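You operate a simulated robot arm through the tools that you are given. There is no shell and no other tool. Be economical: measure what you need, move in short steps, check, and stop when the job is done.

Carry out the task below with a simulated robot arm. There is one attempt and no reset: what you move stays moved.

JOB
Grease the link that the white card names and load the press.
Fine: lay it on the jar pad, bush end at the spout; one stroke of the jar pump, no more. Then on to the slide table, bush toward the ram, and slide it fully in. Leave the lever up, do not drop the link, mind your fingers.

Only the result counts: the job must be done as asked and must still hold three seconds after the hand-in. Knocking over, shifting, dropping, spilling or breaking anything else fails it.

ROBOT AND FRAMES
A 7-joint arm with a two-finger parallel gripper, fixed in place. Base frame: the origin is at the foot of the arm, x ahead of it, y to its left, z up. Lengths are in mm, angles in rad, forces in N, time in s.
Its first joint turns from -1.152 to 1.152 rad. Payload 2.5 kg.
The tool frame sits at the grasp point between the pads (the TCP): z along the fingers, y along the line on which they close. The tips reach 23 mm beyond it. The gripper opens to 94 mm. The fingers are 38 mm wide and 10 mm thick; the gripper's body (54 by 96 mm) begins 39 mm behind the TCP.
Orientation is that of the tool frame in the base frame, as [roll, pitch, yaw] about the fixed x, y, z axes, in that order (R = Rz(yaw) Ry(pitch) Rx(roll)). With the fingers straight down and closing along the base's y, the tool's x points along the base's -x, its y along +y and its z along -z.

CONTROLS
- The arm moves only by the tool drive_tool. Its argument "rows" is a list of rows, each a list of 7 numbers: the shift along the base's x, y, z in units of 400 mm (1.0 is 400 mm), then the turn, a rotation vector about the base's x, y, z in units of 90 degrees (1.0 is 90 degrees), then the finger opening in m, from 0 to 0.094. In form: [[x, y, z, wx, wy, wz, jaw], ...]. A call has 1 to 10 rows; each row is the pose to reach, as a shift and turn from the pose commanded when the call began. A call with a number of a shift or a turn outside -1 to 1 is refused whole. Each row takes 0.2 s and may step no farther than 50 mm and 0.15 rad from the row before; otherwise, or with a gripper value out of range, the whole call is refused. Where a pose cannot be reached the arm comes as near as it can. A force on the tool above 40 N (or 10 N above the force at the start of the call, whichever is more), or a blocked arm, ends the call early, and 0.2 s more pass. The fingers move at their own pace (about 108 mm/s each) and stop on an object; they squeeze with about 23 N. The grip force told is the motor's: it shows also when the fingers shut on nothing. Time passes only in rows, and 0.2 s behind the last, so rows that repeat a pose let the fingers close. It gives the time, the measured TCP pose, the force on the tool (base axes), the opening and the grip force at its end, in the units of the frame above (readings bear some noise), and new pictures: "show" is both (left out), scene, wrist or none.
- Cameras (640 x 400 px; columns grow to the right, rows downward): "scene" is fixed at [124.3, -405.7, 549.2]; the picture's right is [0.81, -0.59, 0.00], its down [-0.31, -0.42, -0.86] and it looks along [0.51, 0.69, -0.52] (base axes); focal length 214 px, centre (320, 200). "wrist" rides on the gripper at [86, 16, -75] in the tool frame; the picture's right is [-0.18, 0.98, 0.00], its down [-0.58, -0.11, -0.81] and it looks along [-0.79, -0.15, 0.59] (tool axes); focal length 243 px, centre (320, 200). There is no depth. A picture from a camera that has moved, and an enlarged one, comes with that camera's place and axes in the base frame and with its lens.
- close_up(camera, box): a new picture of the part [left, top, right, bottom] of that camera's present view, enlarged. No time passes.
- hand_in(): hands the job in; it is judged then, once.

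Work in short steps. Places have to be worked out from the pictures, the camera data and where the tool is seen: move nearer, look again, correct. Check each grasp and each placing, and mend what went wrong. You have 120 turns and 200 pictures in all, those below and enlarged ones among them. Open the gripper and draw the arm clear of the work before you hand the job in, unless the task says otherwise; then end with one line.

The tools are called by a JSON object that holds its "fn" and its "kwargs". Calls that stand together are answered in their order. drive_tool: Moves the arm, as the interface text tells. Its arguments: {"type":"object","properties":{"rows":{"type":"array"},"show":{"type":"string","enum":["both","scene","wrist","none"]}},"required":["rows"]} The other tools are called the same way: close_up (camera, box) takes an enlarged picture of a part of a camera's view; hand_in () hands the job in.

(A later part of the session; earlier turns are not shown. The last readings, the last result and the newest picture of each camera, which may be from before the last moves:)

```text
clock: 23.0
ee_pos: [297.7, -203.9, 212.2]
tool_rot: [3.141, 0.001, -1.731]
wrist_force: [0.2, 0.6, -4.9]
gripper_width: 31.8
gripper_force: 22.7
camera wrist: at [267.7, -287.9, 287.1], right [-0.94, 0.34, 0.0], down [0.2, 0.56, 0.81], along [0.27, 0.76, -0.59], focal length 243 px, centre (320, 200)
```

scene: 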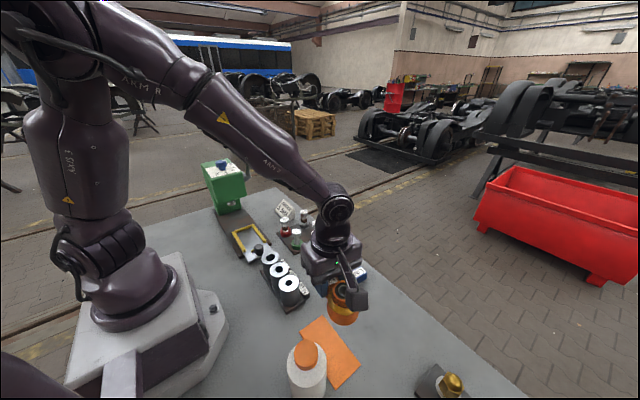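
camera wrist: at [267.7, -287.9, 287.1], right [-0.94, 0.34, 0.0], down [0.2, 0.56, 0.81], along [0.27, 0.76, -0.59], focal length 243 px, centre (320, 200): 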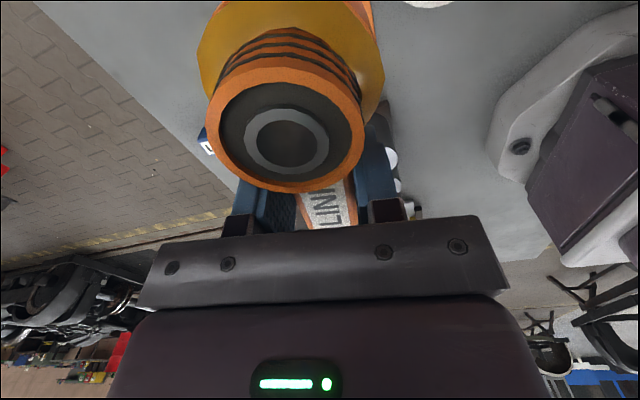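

Held (−4.9 N, 32 mm). Now swing up and turn back −0.93 units so the camera can view the slide table from beside the link before placing.

{"fn": "drive_tool", "kwargs": {"rows": [[-0.02, 0.05, 0.04, 0, 0, -0.093, 0.02], [-0.045, 0.12, 0.08, 0, 0, -0.186, 0.02], [-0.07, 0.19, 0.12, 0, 0, -0.279, 0.02], [-0.095, 0.26, 0.16, 0, 0, -0.372, 0.02], [-0.12, 0.33, 0.2, 0, 0, -0.465, 0.02], [-0.145, 0.4, 0.24, 0, 0, -0.558, 0.02], [-0.17, 0.47, 0.27, 0, 0, -0.651, 0.02], [-0.195, 0.54, 0.295, 0, 0, -0.744, 0.02], [-0.22, 0.6, 0.295, 0, 0, -0.837, 0.02], [-0.245, 0.66, 0.295, 0, 0, -0.93, 0.02]]}}

{"fn": "close_up", "kwargs": {"camera": "wrist", "box": [380, 0, 640, 160]}}

{"fn": "close_up", "kwargs": {"camera": "scene", "box": [190, 150, 310, 270]}}

```text
clock: 25.2
ee_pos: [199.8, 60.9, 330.7]
tool_rot: [-3.141, 0.0, 3.091]
wrist_force: [-0.7, -0.7, -5.7]
gripper_width: 31.7
gripper_force: 23.0
camera wrist: at [113.6, 80.1, 406.0], right [0.23, 0.97, 0.0], down [0.58, -0.14, 0.81], along [0.78, -0.19, -0.59], focal length 243 px, centre (320, 200)
```

scene: 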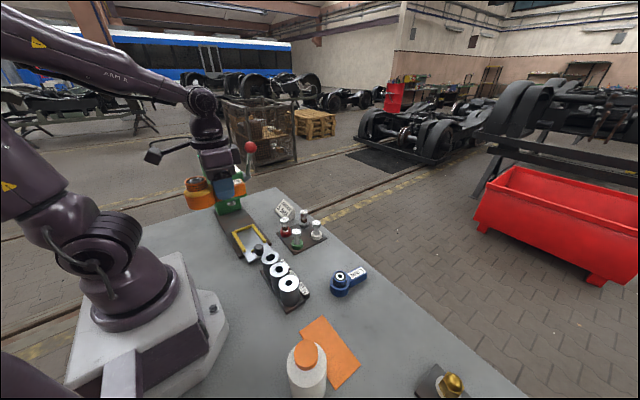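
wrist: 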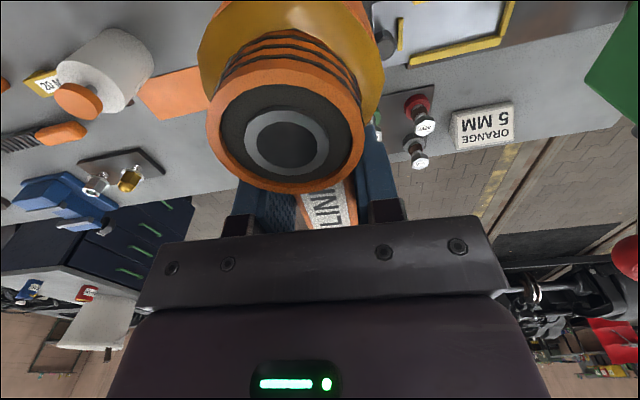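

```text
2.46 times, centred on (510, 80) of wrist
camera zoom: at [113.6, 80.1, 406.0], right [0.23, 0.97, 0.0], down [0.58, -0.14, 0.81], along [0.78, -0.19, -0.59], focal length 597 px, centre (-148, 495)
```

zoom: 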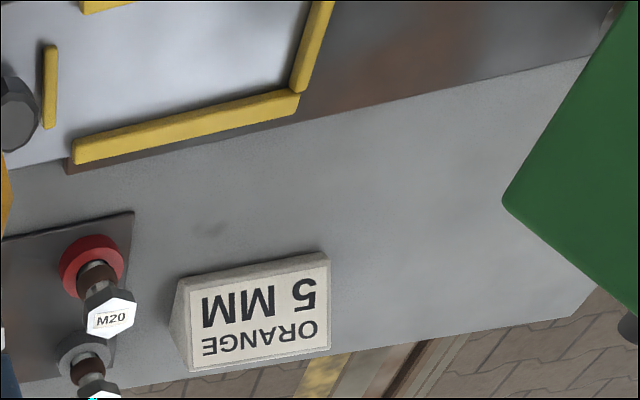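

```text
3.33 times, centred on (250, 210) of scene
camera zoom: at [124.3, -405.7, 549.2], right [0.81, -0.59, 0.0], down [-0.31, -0.42, -0.85], along [0.51, 0.69, -0.52], focal length 715 px, centre (553, 167)
```

zoom: 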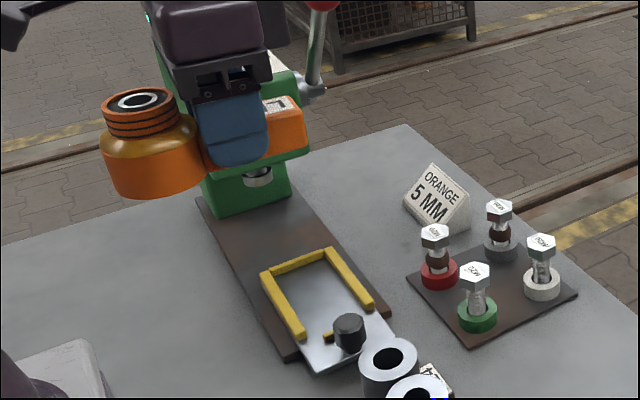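

The slide frame: outer x≈236–315, inner ≈245–306 (centre ≈275.5), back wall inside ≈y 293, knob stop ≈y 160, wall top ≈z 14. Turn the bush toward +y and move above it at z≈180.

{"fn": "drive_tool", "kwargs": {"rows": [[0.019, 0.038, 0, 0, 0, -0.093, 0.02], [0.038, 0.076, 0, 0, 0, -0.186, 0.02], [0.057, 0.113, -0.02, 0, 0, -0.279, 0.02], [0.076, 0.151, -0.06, 0, 0, -0.372, 0.02], [0.095, 0.189, -0.1, 0, 0, -0.465, 0.02], [0.113, 0.227, -0.15, 0, 0, -0.558, 0.02], [0.132, 0.265, -0.2, 0, 0, -0.651, 0.02], [0.151, 0.302, -0.26, 0, 0, -0.744, 0.02], [0.17, 0.34, -0.32, 0, 0, -0.837, 0.02], [0.189, 0.378, -0.377, 0, 0, -0.93, 0.02]], "show": "none"}}

{"fn": "drive_tool", "kwargs": {"rows": [[0, 0, 0, 0, 0, -0.0377, 0.02], [0, 0, 0, 0, 0, -0.0377, 0.02]]}}

{"fn": "close_up", "kwargs": {"camera": "scene", "box": [190, 160, 310, 280]}}

```text
clock: 27.4
ee_pos: [275.4, 211.6, 181.1]
tool_rot: [3.141, -0.001, 1.631]
wrist_force: [0.8, -0.2, -5.8]
gripper_width: 32.0
gripper_force: 22.9
```

```text
clock: 28.0
ee_pos: [276.4, 210.7, 180.8]
tool_rot: [-3.141, 0.001, 1.571]
wrist_force: [0.0, -0.2, -5.3]
gripper_width: 32.1
gripper_force: 22.7
camera wrist: at [291.2, 297.1, 255.2], right [0.98, -0.18, 0.0], down [-0.11, -0.58, 0.81], along [-0.15, -0.79, -0.59], focal length 243 px, centre (320, 200)
```

scene: 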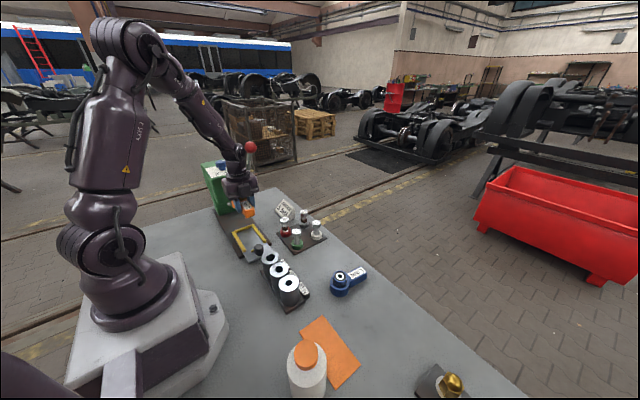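
wrist: 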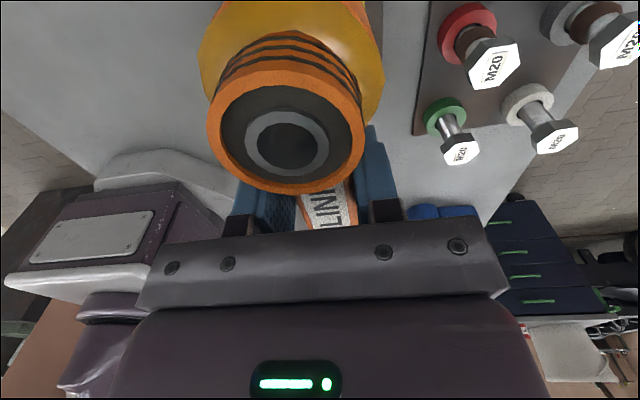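

```text
3.33 times, centred on (250, 220) of scene
camera zoom: at [124.4, -405.7, 549.2], right [0.81, -0.59, 0.0], down [-0.31, -0.42, -0.85], along [0.51, 0.69, -0.52], focal length 715 px, centre (553, 133)
```

zoom: 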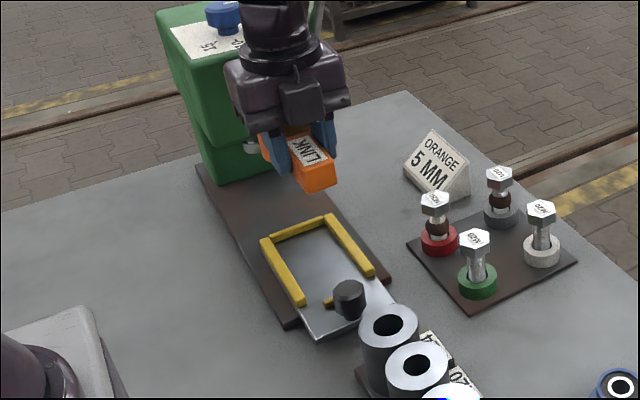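

Aligned above. Descend to z≈75 (link bottom ≈ 44) and compare in the scene view.

{"fn": "drive_tool", "kwargs": {"rows": [[0, 0, -0.1, 0, 0, 0, 0.02], [0, 0, -0.2, 0, 0, 0, 0.02], [0, 0, -0.265, 0, 0, 0, 0.02]], "show": "wrist"}}

{"fn": "close_up", "kwargs": {"camera": "scene", "box": [220, 190, 290, 270]}}

```text
clock: 28.8
ee_pos: [273.0, 211.2, 72.0]
tool_rot: [3.141, 0.0, 1.573]
wrist_force: [0.0, -0.6, -5.5]
gripper_width: 32.1
gripper_force: 23.1
camera wrist: at [290.3, 296.3, 147.8], right [0.98, -0.18, 0.0], down [-0.11, -0.58, 0.81], along [-0.15, -0.79, -0.59], focal length 243 px, centre (320, 200)
```

wrist: 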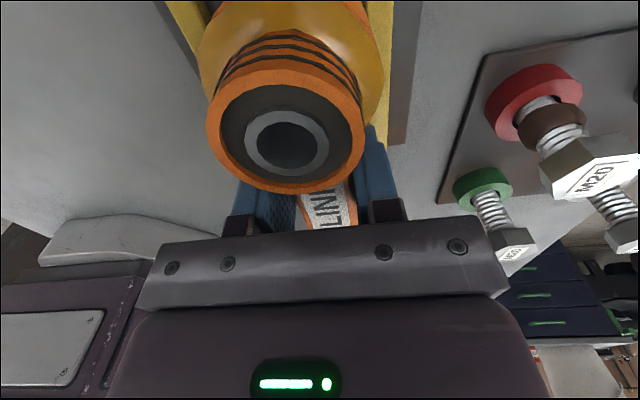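

```text
5.00 times, centred on (255, 230) of scene
camera zoom: at [124.3, -405.7, 549.2], right [0.81, -0.59, 0.0], down [-0.31, -0.42, -0.85], along [0.51, 0.69, -0.52], focal length 1072 px, centre (645, 50)
```

zoom: 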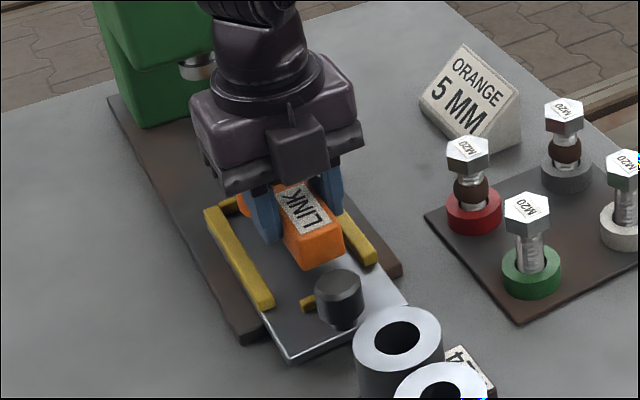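

{"fn": "close_up", "kwargs": {"camera": "wrist", "box": [140, 0, 440, 180]}}

```text
2.13 times, centred on (290, 90) of wrist
camera zoom: at [290.3, 296.3, 147.8], right [0.98, -0.18, 0.0], down [-0.11, -0.58, 0.81], along [-0.15, -0.79, -0.59], focal length 518 px, centre (384, 435)
```

zoom: 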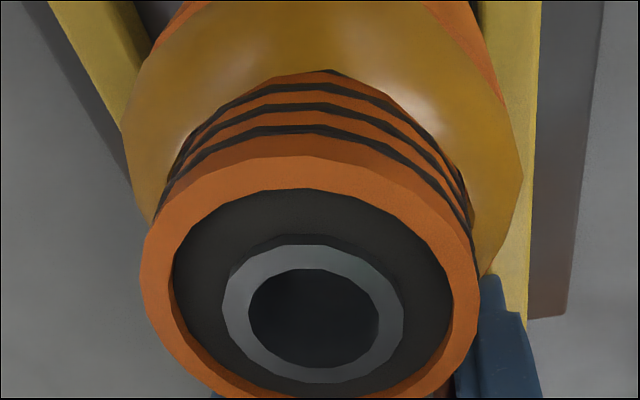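

Triangulations disagree a bit on the frame height (z 15–35), so before placing I back up and offset to x≈190 to view the frame clear of the link.

{"fn": "drive_tool", "kwargs": {"rows": [[0, 0, 0.1, 0, 0, 0, 0.02], [0, 0, 0.2, 0, 0, 0, 0.02], [-0.06, 0.05, 0.29, 0, 0, 0, 0.02], [-0.13, 0.1, 0.29, 0, 0, 0, 0.02], [-0.21, 0.15, 0.29, 0, 0, 0, 0.02]], "show": "wrist"}}

{"fn": "close_up", "kwargs": {"camera": "wrist", "box": [380, 0, 540, 120]}}

{"fn": "close_up", "kwargs": {"camera": "scene", "box": [225, 210, 285, 265]}}

```text
clock: 30.0
ee_pos: [189.5, 269.7, 188.9]
tool_rot: [3.14, 0.0, 1.571]
wrist_force: [-0.1, -0.5, -5.9]
gripper_width: 31.9
gripper_force: 22.9
camera wrist: at [206.7, 356.3, 264.2], right [0.98, -0.18, 0.0], down [-0.11, -0.58, 0.81], along [-0.15, -0.79, -0.59], focal length 243 px, centre (320, 200)
```

wrist: 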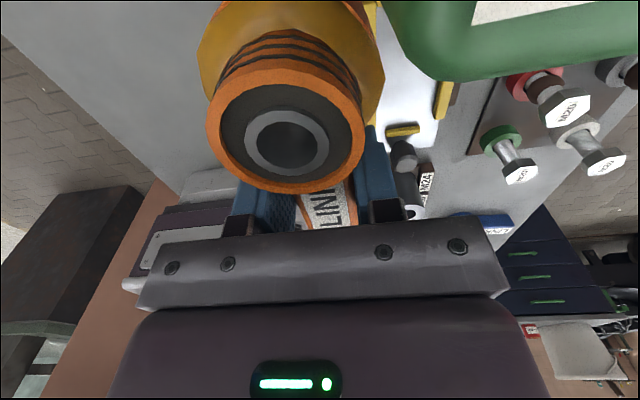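

```text
3.33 times, centred on (460, 60) of wrist
camera zoom: at [206.7, 356.3, 264.2], right [0.98, -0.18, 0.0], down [-0.11, -0.58, 0.81], along [-0.15, -0.79, -0.59], focal length 809 px, centre (-147, 667)
```

zoom: 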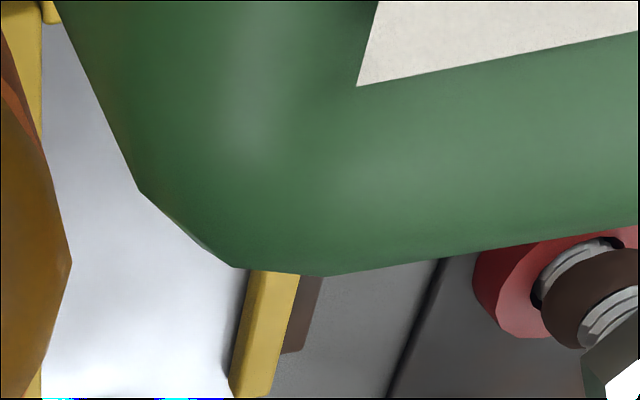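

```text
7.27 times, centred on (255, 238) of scene
camera zoom: at [124.3, -405.7, 549.2], right [0.81, -0.59, 0.0], down [-0.31, -0.42, -0.85], along [0.51, 0.69, -0.52], focal length 1560 px, centre (793, -73)
```

zoom: 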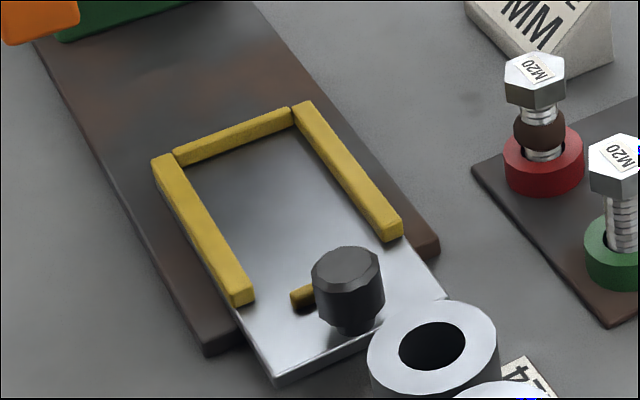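

The press head is close to the camera here, so I back out in −y first. Refined frame: inner x≈240–308 (centre ≈273.5), inner y≈162–286, plate top ≈z 15. I return above at (273.5,208.5), then descend to just above the walls.

{"fn": "drive_tool", "kwargs": {"rows": [[0, -0.1, 0, 0, 0, 0, 0.02], [0.05, -0.152, 0, 0, 0, 0, 0.02], [0.13, -0.152, 0, 0, 0, 0, 0.02], [0.21, -0.152, -0.05, 0, 0, 0, 0.02], [0.21, -0.152, -0.15, 0, 0, 0, 0.02], [0.21, -0.152, -0.25, 0, 0, 0, 0.02], [0.21, -0.152, -0.315, 0, 0, 0, 0.02]], "show": "wrist"}}

{"fn": "close_up", "kwargs": {"camera": "scene", "box": [225, 205, 285, 265]}}

{"fn": "close_up", "kwargs": {"camera": "wrist", "box": [140, 0, 440, 180]}}

```text
clock: 31.6
ee_pos: [276.4, 210.4, 62.3]
tool_rot: [3.141, 0.0, 1.573]
wrist_force: [0.1, 0.3, -5.7]
gripper_width: 32.1
gripper_force: 22.9
camera wrist: at [291.8, 295.9, 137.8], right [0.98, -0.18, 0.0], down [-0.11, -0.58, 0.81], along [-0.15, -0.79, -0.59], focal length 243 px, centre (320, 200)
```

wrist: 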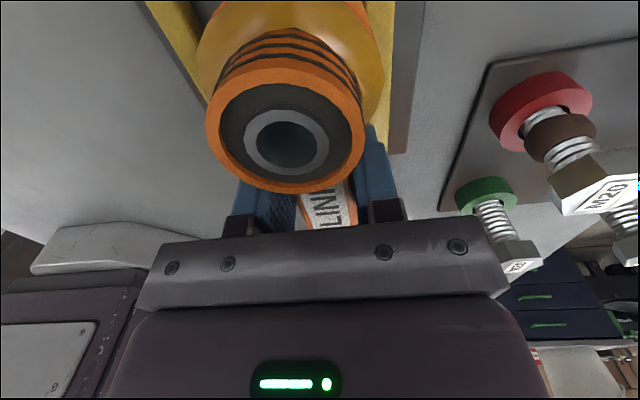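

```text
6.67 times, centred on (255, 235) of scene
camera zoom: at [124.3, -405.7, 549.2], right [0.81, -0.59, 0.0], down [-0.31, -0.42, -0.85], along [0.51, 0.69, -0.52], focal length 1430 px, centre (753, -33)
```

zoom: 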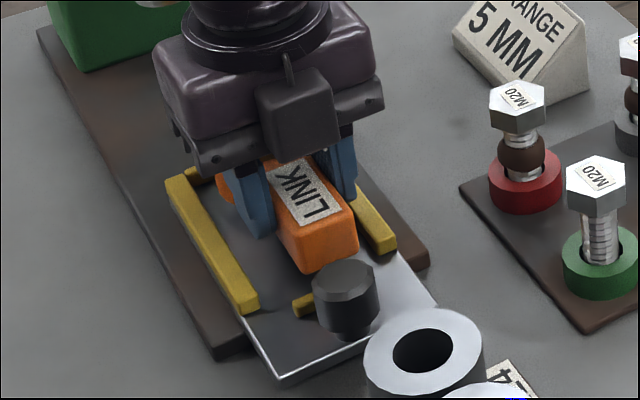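

```text
2.13 times, centred on (290, 90) of wrist
camera zoom: at [291.8, 295.9, 137.8], right [0.98, -0.18, 0.0], down [-0.11, -0.58, 0.81], along [-0.15, -0.79, -0.59], focal length 518 px, centre (384, 435)
```

zoom: 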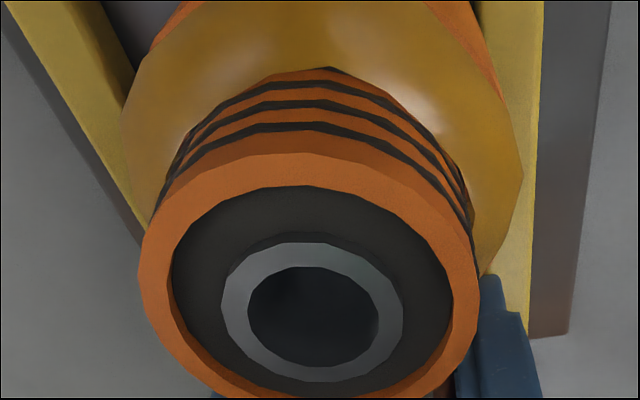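

Shift −3 mm in x and −2 mm in y, then lower to z≈52 and look.

{"fn": "drive_tool", "kwargs": {"rows": [[-0.0075, -0.005, 0, 0, 0, 0, 0.02], [-0.0075, -0.005, -0.015, 0, 0, 0, 0.02], [-0.0075, -0.005, -0.025, 0, 0, 0, 0.02]], "show": "none"}}

{"fn": "close_up", "kwargs": {"camera": "scene", "box": [225, 205, 285, 265]}}

{"fn": "close_up", "kwargs": {"camera": "wrist", "box": [140, 0, 440, 180]}}

```text
clock: 32.4
ee_pos: [273.3, 208.5, 53.5]
tool_rot: [-3.141, 0.0, 1.573]
wrist_force: [-0.3, -0.1, -5.1]
gripper_width: 31.8
gripper_force: 23.5
```

```text
6.67 times, centred on (255, 235) of scene
camera zoom: at [124.3, -405.7, 549.2], right [0.81, -0.59, 0.0], down [-0.31, -0.42, -0.85], along [0.51, 0.69, -0.52], focal length 1430 px, centre (753, -33)
```

zoom: 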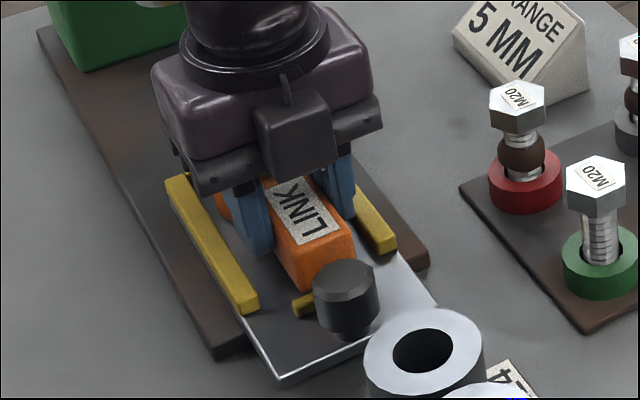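

```text
2.13 times, centred on (290, 90) of wrist
camera zoom: at [288.4, 294.0, 128.4], right [0.98, -0.18, 0.0], down [-0.11, -0.58, 0.81], along [-0.15, -0.79, -0.59], focal length 518 px, centre (384, 435)
```

zoom: 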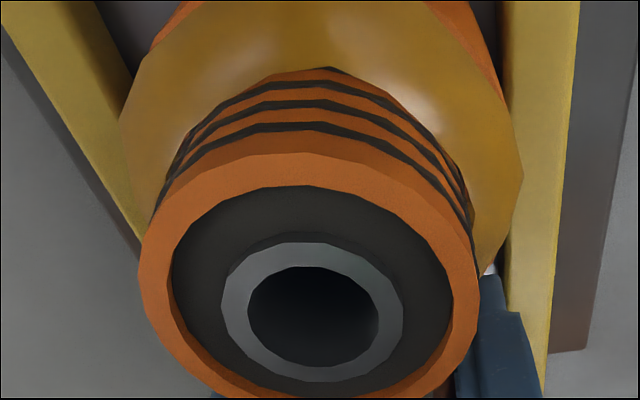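

Clearances look right on both sides (≈6/3 mm) and at the stop (≈7 mm). Nudge −1 x, −2 y and lower to contact.

{"fn": "drive_tool", "kwargs": {"rows": [[-0.0025, -0.004, -0.005, 0, 0, 0, 0.02], [-0.0025, -0.004, -0.01, 0, 0, 0, 0.02], [-0.0025, -0.004, -0.015, 0, 0, 0, 0.02]], "show": "none"}}

```text
clock: 33.2
ee_pos: [273.1, 207.8, 47.9]
tool_rot: [-3.141, -0.002, 1.571]
wrist_force: [-5.0, 0.4, 14.5]
gripper_width: 32.0
gripper_force: 22.5
```

Contact at z≈48 (+14.5 N). Look whether it's seated on the plate.

{"fn": "close_up", "kwargs": {"camera": "scene", "box": [225, 205, 285, 265]}}

{"fn": "close_up", "kwargs": {"camera": "wrist", "box": [140, 0, 440, 180]}}

```text
6.67 times, centred on (255, 235) of scene
camera zoom: at [124.3, -405.7, 549.2], right [0.81, -0.59, 0.0], down [-0.31, -0.42, -0.86], along [0.51, 0.69, -0.52], focal length 1430 px, centre (753, -33)
```

zoom: 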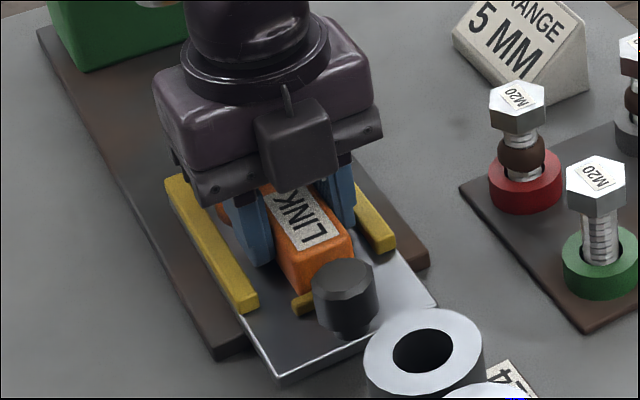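

```text
2.13 times, centred on (290, 90) of wrist
camera zoom: at [287.5, 293.3, 123.1], right [0.98, -0.18, 0.0], down [-0.11, -0.58, 0.81], along [-0.15, -0.79, -0.59], focal length 518 px, centre (384, 435)
```

zoom: 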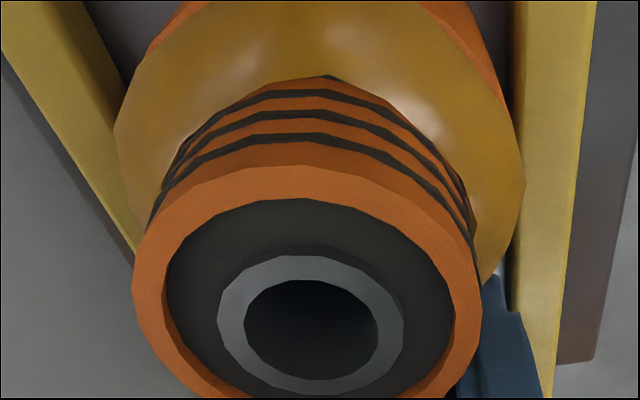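

The link seems seated (bush nudged up ~2 mm in the grip, i.e. load transferred). Open slightly to release and check its pose.

{"fn": "drive_tool", "kwargs": {"rows": [[0, 0, 0, 0, 0, 0, 0.036], [0, 0, 0, 0, 0, 0, 0.04], [0, 0, 0, 0, 0, 0, 0.042]], "show": "none"}}

{"fn": "close_up", "kwargs": {"camera": "scene", "box": [225, 205, 285, 265]}}

{"fn": "close_up", "kwargs": {"camera": "wrist", "box": [140, 0, 440, 180]}}

```text
clock: 34.0
ee_pos: [270.5, 206.1, 47.9]
tool_rot: [-3.14, 0.001, 1.573]
wrist_force: [-4.8, -0.6, -2.0]
gripper_width: 40.1
gripper_force: 0.1
```

```text
6.67 times, centred on (255, 235) of scene
camera zoom: at [124.3, -405.7, 549.2], right [0.81, -0.59, 0.0], down [-0.31, -0.42, -0.85], along [0.51, 0.69, -0.52], focal length 1430 px, centre (753, -33)
```

zoom: 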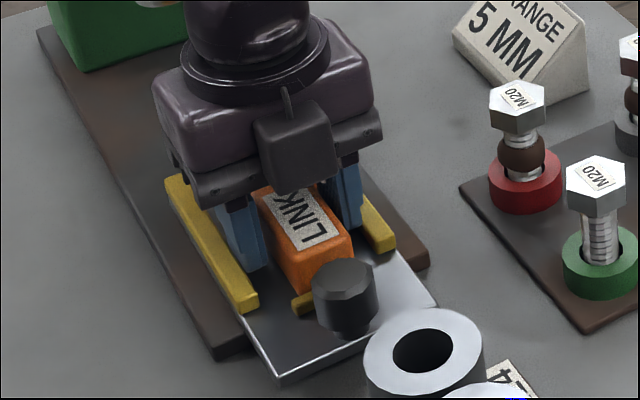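

```text
2.13 times, centred on (290, 90) of wrist
camera zoom: at [287.1, 292.5, 122.1], right [0.98, -0.18, 0.0], down [-0.11, -0.58, 0.81], along [-0.15, -0.79, -0.59], focal length 518 px, centre (384, 435)
```

zoom: 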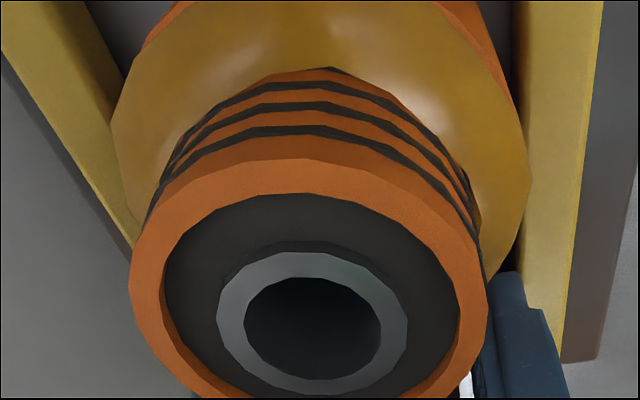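

Opening stalled at 40 mm, a fingertip may be near a frame bar. Narrow to 38 mm and lift straight up.

{"fn": "drive_tool", "kwargs": {"rows": [[0, 0, 0, 0, 0, 0, 0.038], [0, 0, 0.012, 0, 0, 0, 0.038], [0, 0, 0.04, 0, 0, 0, 0.038]], "show": "none"}}

{"fn": "close_up", "kwargs": {"camera": "scene", "box": [225, 205, 285, 265]}}

{"fn": "close_up", "kwargs": {"camera": "wrist", "box": [140, 0, 440, 180]}}

```text
clock: 34.8
ee_pos: [271.6, 207.7, 63.5]
tool_rot: [3.141, -0.001, 1.574]
wrist_force: [-0.8, 0.1, -0.1]
gripper_width: 38.1
gripper_force: 0.0
```

```text
6.67 times, centred on (255, 235) of scene
camera zoom: at [124.3, -405.7, 549.2], right [0.81, -0.59, 0.0], down [-0.31, -0.42, -0.86], along [0.51, 0.69, -0.52], focal length 1430 px, centre (753, -33)
```

zoom: 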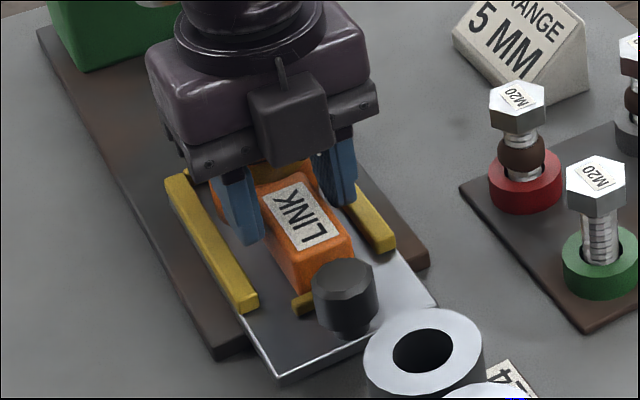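

```text
2.13 times, centred on (290, 90) of wrist
camera zoom: at [287.6, 293.0, 138.9], right [0.98, -0.18, 0.0], down [-0.11, -0.58, 0.81], along [-0.15, -0.79, -0.59], focal length 518 px, centre (384, 435)
```

zoom: 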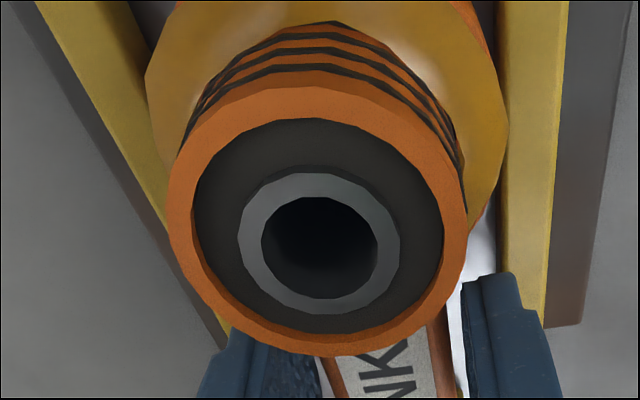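

The link sits within the frame. Retreat up and away (−y), close the fingers and turn the camera to the −x side, ready to push the knob from behind.

{"fn": "drive_tool", "kwargs": {"rows": [[0, 0, 0.1, 0, 0, 0, 0.038], [0, 0, 0.2, 0, 0, 0.05, 0.038], [0, -0.03, 0.3, 0, 0, 0.14, 0.038], [0, -0.08, 0.38, 0, 0, 0.235, 0.03], [0, -0.13, 0.4, 0, 0, 0.33, 0.01], [0, -0.18, 0.4, 0, 0, 0.425, 0.0], [0, -0.22, 0.4, 0, 0, 0.52, 0.0], [0, -0.26, 0.4, 0, 0, 0.615, 0.0], [0, -0.262, 0.4, 0, 0, 0.71, 0.0], [0, -0.262, 0.4, 0, 0, 0.8, 0.0]], "show": "scene"}}

{"fn": "close_up", "kwargs": {"camera": "scene", "box": [225, 205, 285, 265]}}

{"fn": "drive_tool", "kwargs": {"rows": [[0, 0, 0, 0, 0, 0.09, 0.0], [0, 0, 0, 0, 0, 0.198, 0.0]], "show": "wrist"}}

```text
clock: 37.0
ee_pos: [269.4, 103.0, 222.9]
tool_rot: [-3.141, 0.0, 2.831]
wrist_force: [0.0, -0.9, 0.5]
gripper_width: 0.2
gripper_force: 23.0
```

scene: 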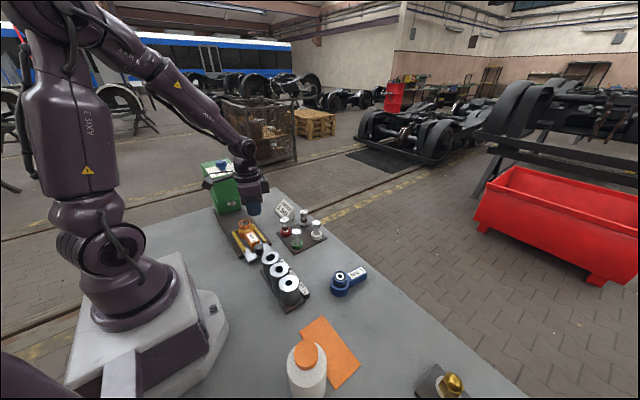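

```text
6.67 times, centred on (255, 235) of scene
camera zoom: at [124.3, -405.7, 549.2], right [0.81, -0.59, 0.0], down [-0.31, -0.42, -0.86], along [0.51, 0.69, -0.52], focal length 1430 px, centre (753, -33)
```

zoom: 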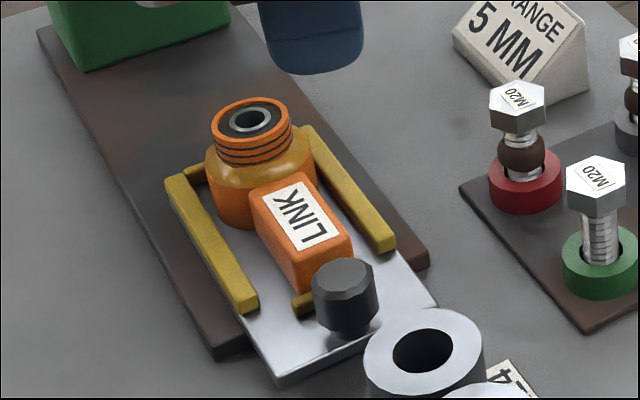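

```text
refused: row 2 steps farther than a row can; nothing moved
```

Link is seated level inside the U. Finish the yaw turn.

{"fn": "drive_tool", "kwargs": {"rows": [[0, 0, 0, 0, 0, 0.07, 0.0], [0.004, 0, 0, 0, 0, 0.14, 0.0], [0.008, 0, 0, 0, 0, 0.198, 0.0]], "show": "wrist"}}

```text
clock: 37.8
ee_pos: [275.2, 102.3, 224.1]
tool_rot: [3.141, 0.0, -3.141]
wrist_force: [0.7, 0.0, 0.4]
gripper_width: 0.1
gripper_force: 22.9
camera wrist: at [188.0, 117.6, 298.5], right [0.18, 0.98, 0.0], down [0.58, -0.11, 0.81], along [0.79, -0.15, -0.59], focal length 243 px, centre (320, 200)
```

wrist: 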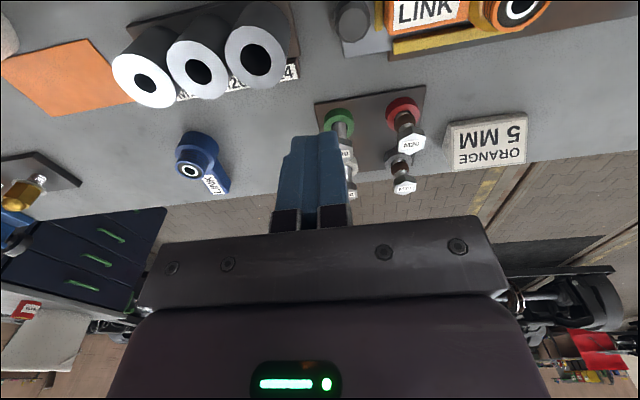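

Refined: knob ≈(269,131) r≈16, top z≈56; M24 cylinder edge at y≈72, top z≈78. I'll descend with closed fingers at (270,94) to z≈100 first, then check.

{"fn": "drive_tool", "kwargs": {"rows": [[-0.013, -0.02, -0.1, 0, 0, 0, 0.0], [-0.013, -0.02, -0.2, 0, 0, 0, 0.0], [-0.013, -0.02, -0.3, 0, 0, 0, 0.0]], "show": "wrist"}}

{"fn": "close_up", "kwargs": {"camera": "scene", "box": [225, 205, 305, 285]}}

```text
clock: 38.6
ee_pos: [269.3, 94.2, 102.2]
tool_rot: [3.141, 0.001, 3.14]
wrist_force: [-0.7, -0.3, -0.3]
gripper_width: 0.1
gripper_force: 22.7
camera wrist: at [182.4, 110.2, 177.7], right [0.19, 0.98, 0.0], down [0.58, -0.11, 0.81], along [0.79, -0.15, -0.59], focal length 243 px, centre (320, 200)
```

wrist: 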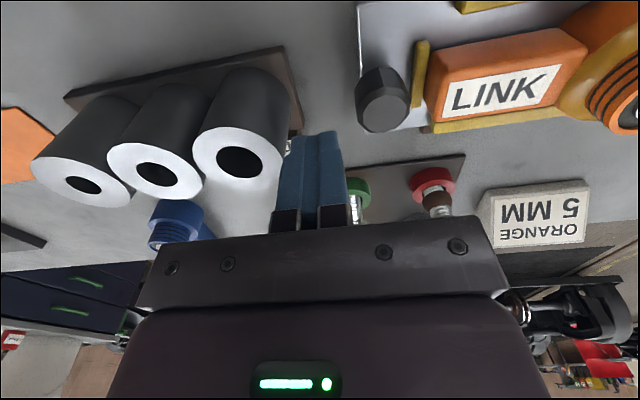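

```text
5.00 times, centred on (265, 245) of scene
camera zoom: at [124.3, -405.7, 549.2], right [0.81, -0.59, 0.0], down [-0.31, -0.42, -0.86], along [0.51, 0.69, -0.52], focal length 1072 px, centre (595, -25)
```

zoom: 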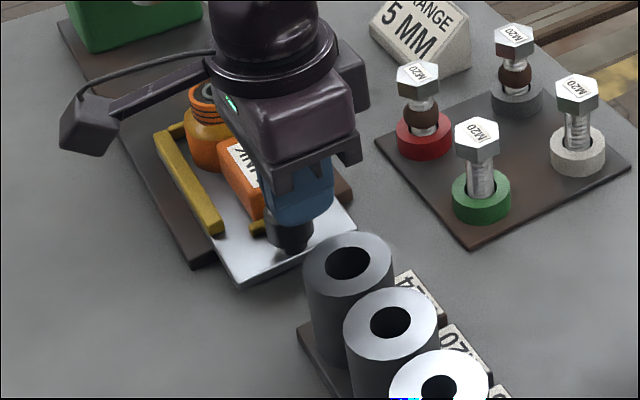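

Consistent: knob y 114–146, cylinder edge y≈73, fingers between at y 84–104. Descend to z≈52.

{"fn": "drive_tool", "kwargs": {"rows": [[0, 0, -0.05, 0, 0, 0, 0.0], [0, 0, -0.09, 0, 0, 0, 0.0], [0, 0, -0.125, 0, 0, 0, 0.0]], "show": "wrist"}}

```text
clock: 39.4
ee_pos: [268.5, 94.5, 53.7]
tool_rot: [-3.14, -0.002, 3.139]
wrist_force: [-0.6, -0.4, -0.7]
gripper_width: 0.0
gripper_force: 23.3
camera wrist: at [182.6, 110.3, 128.0], right [0.19, 0.98, 0.0], down [0.58, -0.11, 0.81], along [0.79, -0.15, -0.59], focal length 243 px, centre (320, 200)
```

wrist: 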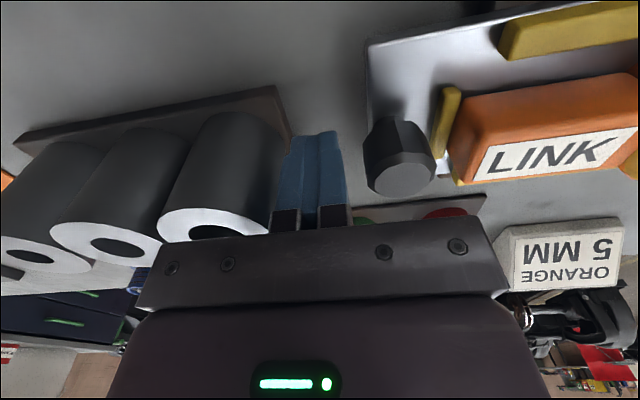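

Clear on both sides. Push gently in +y, 5 mm per row.

{"fn": "drive_tool", "kwargs": {"rows": [[0, 0.0125, 0, 0, 0, 0, 0.0], [0, 0.025, 0, 0, 0, 0, 0.0], [0, 0.035, 0, 0, 0, 0, 0.0], [0, 0.045, 0, 0, 0, 0, 0.0], [0, 0.055, 0, 0, 0, 0, 0.0], [0, 0.065, 0, 0, 0, 0, 0.0], [0, 0.075, 0, 0, 0, 0, 0.0]], "show": "wrist"}}

{"fn": "close_up", "kwargs": {"camera": "scene", "box": [205, 195, 285, 265]}}

```text
clock: 41.0
ee_pos: [268.8, 124.0, 53.8]
tool_rot: [3.141, 0.0, 3.14]
wrist_force: [-0.6, -1.2, 0.7]
gripper_width: 0.0
gripper_force: 23.2
camera wrist: at [182.4, 140.3, 128.2], right [0.19, 0.98, 0.0], down [0.58, -0.11, 0.81], along [0.79, -0.15, -0.59], focal length 243 px, centre (320, 200)
```

wrist: 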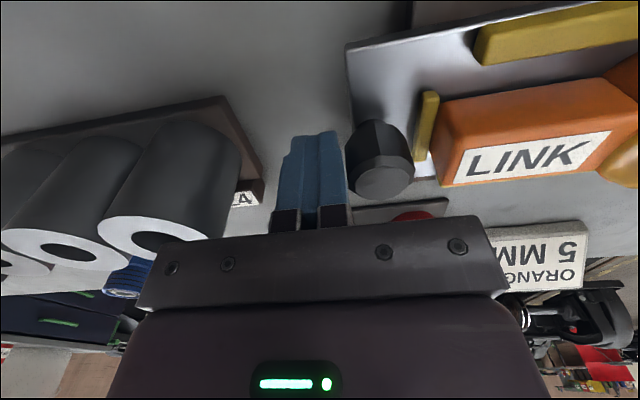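

```text
5.71 times, centred on (245, 230) of scene
camera zoom: at [124.3, -405.7, 549.2], right [0.81, -0.59, 0.0], down [-0.31, -0.42, -0.86], along [0.51, 0.69, -0.52], focal length 1226 px, centre (749, 29)
```

zoom: 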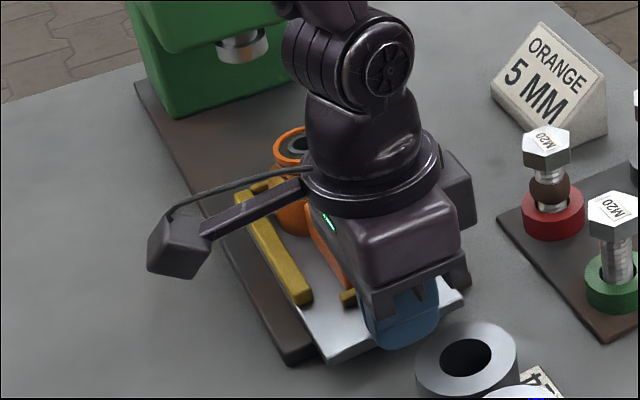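

The slide moves smoothly with the link. Continue.

{"fn": "drive_tool", "kwargs": {"rows": [[0, 0.0125, 0, 0, 0, 0, 0.0], [0, 0.025, 0, 0, 0, 0, 0.0], [0, 0.0375, 0, 0, 0, 0, 0.0], [0, 0.05, 0, 0, 0, 0, 0.0], [0, 0.0625, 0, 0, 0, 0, 0.0], [0, 0.075, 0, 0, 0, 0, 0.0], [0, 0.0875, 0, 0, 0, 0, 0.0], [0, 0.1, 0, 0, 0, 0, 0.0], [0, 0.1125, 0, 0, 0, 0, 0.0]], "show": "wrist"}}

{"fn": "close_up", "kwargs": {"camera": "scene", "box": [190, 140, 290, 260]}}

```text
clock: 43.0
ee_pos: [268.4, 169.7, 53.4]
tool_rot: [-3.141, 0.001, 3.14]
wrist_force: [0.4, -0.6, 0.2]
gripper_width: 0.2
gripper_force: 23.2
camera wrist: at [182.6, 184.8, 128.4], right [0.19, 0.98, 0.0], down [0.58, -0.11, 0.81], along [0.79, -0.15, -0.59], focal length 243 px, centre (320, 200)
```

wrist: 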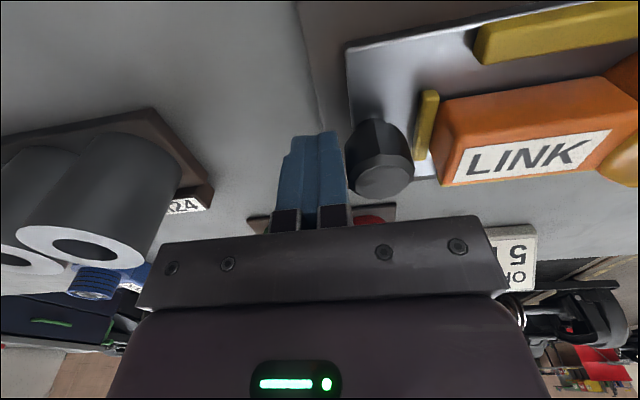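

```text
3.33 times, centred on (240, 200) of scene
camera zoom: at [124.3, -405.7, 549.2], right [0.81, -0.59, 0.0], down [-0.31, -0.42, -0.86], along [0.51, 0.69, -0.52], focal length 715 px, centre (587, 200)
```

zoom: 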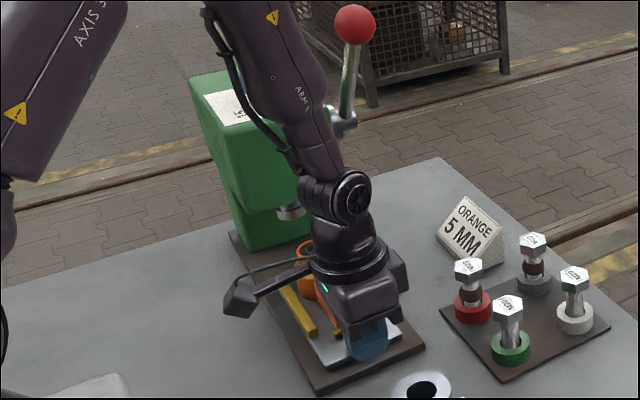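

Moved ≈65 mm so far, no forces, arm clear of the press. Continue another 40 mm.

{"fn": "drive_tool", "kwargs": {"rows": [[0, 0.0125, 0, 0, 0, 0, 0.0], [0, 0.025, 0, 0, 0, 0, 0.0], [0, 0.0375, 0, 0, 0, 0, 0.0], [0, 0.05, 0, 0, 0, 0, 0.0], [0, 0.0625, 0, 0, 0, 0, 0.0], [0, 0.075, 0, 0, 0, 0, 0.0], [0, 0.0875, 0, 0, 0, 0, 0.0], [0, 0.1, 0, 0, 0, 0, 0.0]], "show": "wrist"}}

{"fn": "close_up", "kwargs": {"camera": "scene", "box": [190, 140, 290, 260]}}

```text
clock: 44.8
ee_pos: [270.3, 209.8, 52.6]
tool_rot: [3.141, 0.002, 3.14]
wrist_force: [-0.4, -0.5, 0.8]
gripper_width: 0.0
gripper_force: 23.0
camera wrist: at [182.8, 225.0, 128.2], right [0.19, 0.98, 0.0], down [0.58, -0.11, 0.81], along [0.79, -0.15, -0.59], focal length 243 px, centre (320, 200)
```

wrist: 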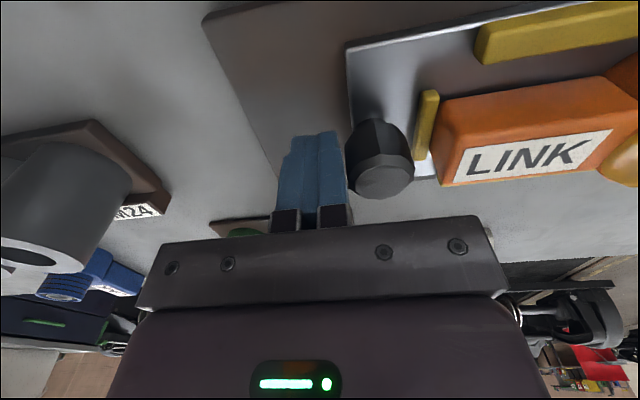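

```text
3.33 times, centred on (240, 200) of scene
camera zoom: at [124.3, -405.7, 549.2], right [0.81, -0.59, 0.0], down [-0.31, -0.42, -0.86], along [0.51, 0.69, -0.52], focal length 715 px, centre (587, 200)
```

zoom: 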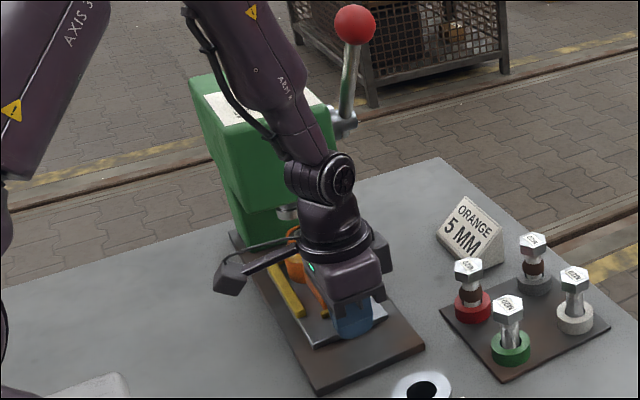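

Continue slower, watching for the end stop.

{"fn": "drive_tool", "kwargs": {"rows": [[0, 0.01, 0, 0, 0, 0, 0.0], [0, 0.02, 0, 0, 0, 0, 0.0], [0, 0.03, 0, 0, 0, 0, 0.0], [0, 0.04, 0, 0, 0, 0, 0.0], [0, 0.05, 0, 0, 0, 0, 0.0]], "show": "none"}}

{"fn": "close_up", "kwargs": {"camera": "scene", "box": [190, 140, 290, 260]}}

```text
clock: 46.0
ee_pos: [270.1, 228.8, 54.0]
tool_rot: [-3.142, 0.001, 3.138]
wrist_force: [-0.6, 0.8, 0.1]
gripper_width: 0.0
gripper_force: 22.4
```

```text
3.33 times, centred on (240, 200) of scene
camera zoom: at [124.3, -405.7, 549.2], right [0.81, -0.59, 0.0], down [-0.31, -0.42, -0.86], along [0.51, 0.69, -0.52], focal length 715 px, centre (587, 200)
```

zoom: 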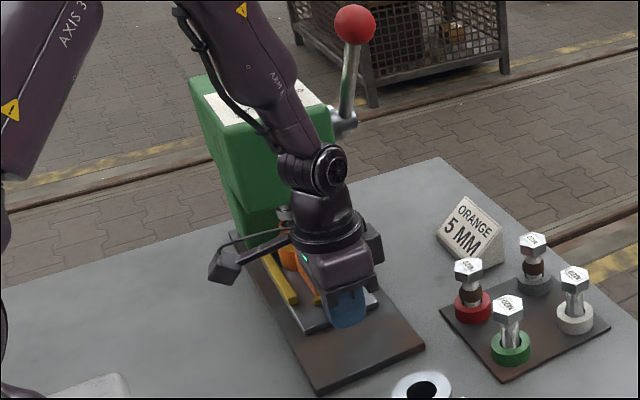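

{"fn": "drive_tool", "kwargs": {"rows": [[0, 0.0075, 0, 0, 0, 0, 0.0], [0, 0.015, 0, 0, 0, 0, 0.0], [0, 0.0225, 0, 0, 0, 0, 0.0], [0, 0.03, 0, 0, 0, 0, 0.0]], "show": "wrist"}}

{"fn": "close_up", "kwargs": {"camera": "scene", "box": [210, 180, 270, 240]}}

```text
clock: 47.0
ee_pos: [268.9, 236.4, 53.4]
tool_rot: [-3.135, -0.002, 3.134]
wrist_force: [-4.2, -24.8, 12.8]
gripper_width: 0.1
gripper_force: 23.0
camera wrist: at [182.8, 254.3, 127.9], right [0.19, 0.98, -0.01], down [0.58, -0.11, 0.81], along [0.79, -0.16, -0.59], focal length 243 px, centre (320, 200)
```

wrist: 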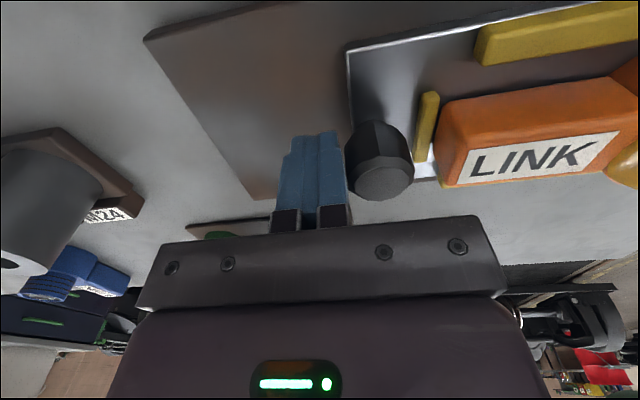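

```text
6.67 times, centred on (240, 210) of scene
camera zoom: at [124.3, -405.7, 549.2], right [0.81, -0.59, 0.0], down [-0.31, -0.42, -0.86], along [0.51, 0.69, -0.52], focal length 1430 px, centre (853, 133)
```

zoom: 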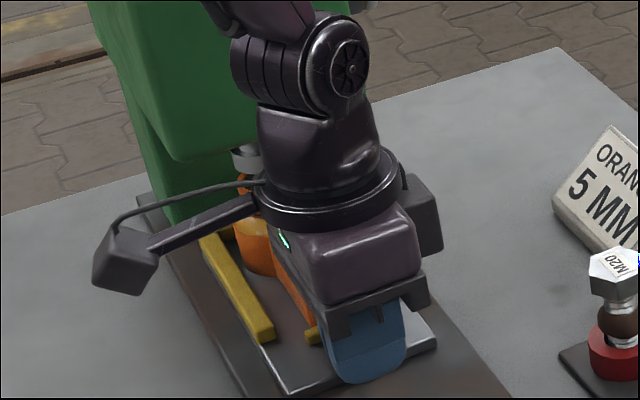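

Firm stop at y≈236 (−25 N): slide at its end. Back off in −y and rise, then check.

{"fn": "drive_tool", "kwargs": {"rows": [[0, -0.04, 0, 0, 0, 0, 0.0], [0, -0.1, 0, 0, 0, 0, 0.0], [0, -0.15, 0.06, 0, 0, 0, 0.0], [0, -0.2, 0.16, 0, 0, 0, 0.0], [-0.05, -0.25, 0.26, 0, 0, 0, 0.0], [-0.1, -0.3, 0.36, 0, 0, 0, 0.0], [-0.15, -0.3, 0.46, 0, 0, 0, 0.0]]}}

{"fn": "close_up", "kwargs": {"camera": "scene", "box": [200, 145, 290, 255]}}

{"fn": "close_up", "kwargs": {"camera": "wrist", "box": [380, 0, 640, 160]}}

```text
clock: 48.6
ee_pos: [206.5, 121.7, 237.2]
tool_rot: [-3.14, 0.001, 3.14]
wrist_force: [-0.4, -0.2, -0.2]
gripper_width: 0.0
gripper_force: 22.7
camera wrist: at [121.3, 136.7, 313.3], right [0.19, 0.98, 0.0], down [0.58, -0.11, 0.81], along [0.79, -0.15, -0.59], focal length 243 px, centre (320, 200)
```

scene: 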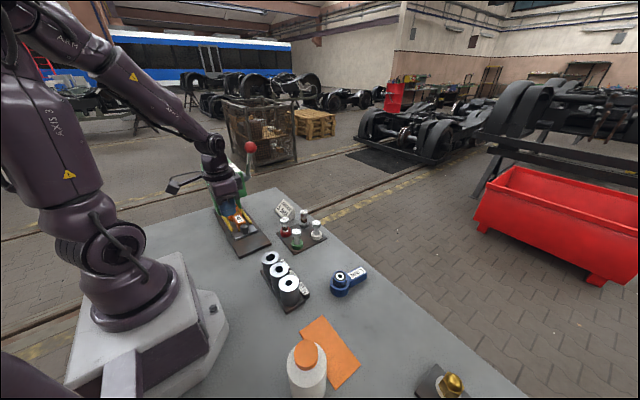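
wrist: 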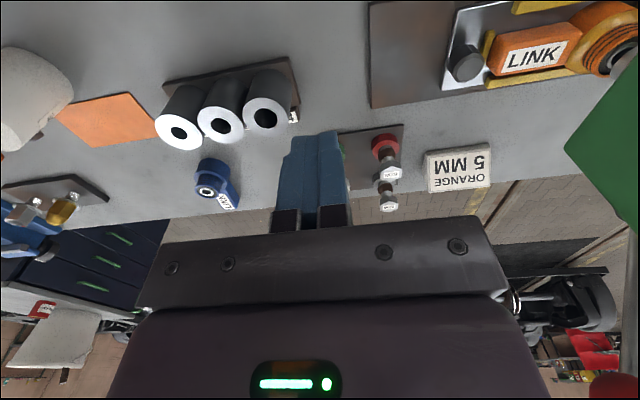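

```text
3.64 times, centred on (245, 200) of scene
camera zoom: at [124.4, -405.7, 549.2], right [0.81, -0.59, 0.0], down [-0.31, -0.42, -0.86], along [0.51, 0.69, -0.52], focal length 780 px, centre (593, 200)
```

zoom: 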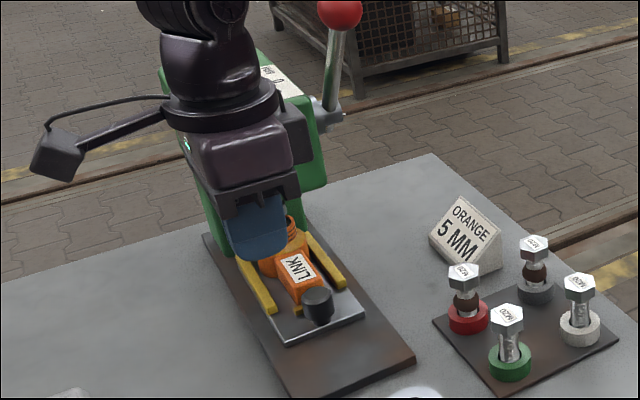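

```text
2.46 times, centred on (510, 80) of wrist
camera zoom: at [121.3, 136.7, 313.3], right [0.19, 0.98, 0.0], down [0.58, -0.11, 0.81], along [0.79, -0.15, -0.59], focal length 597 px, centre (-148, 495)
```

zoom: 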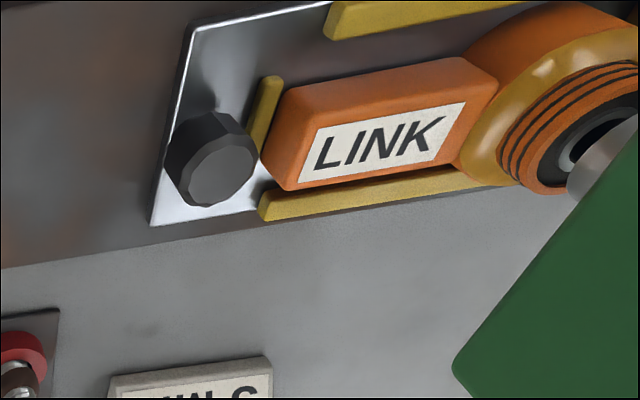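

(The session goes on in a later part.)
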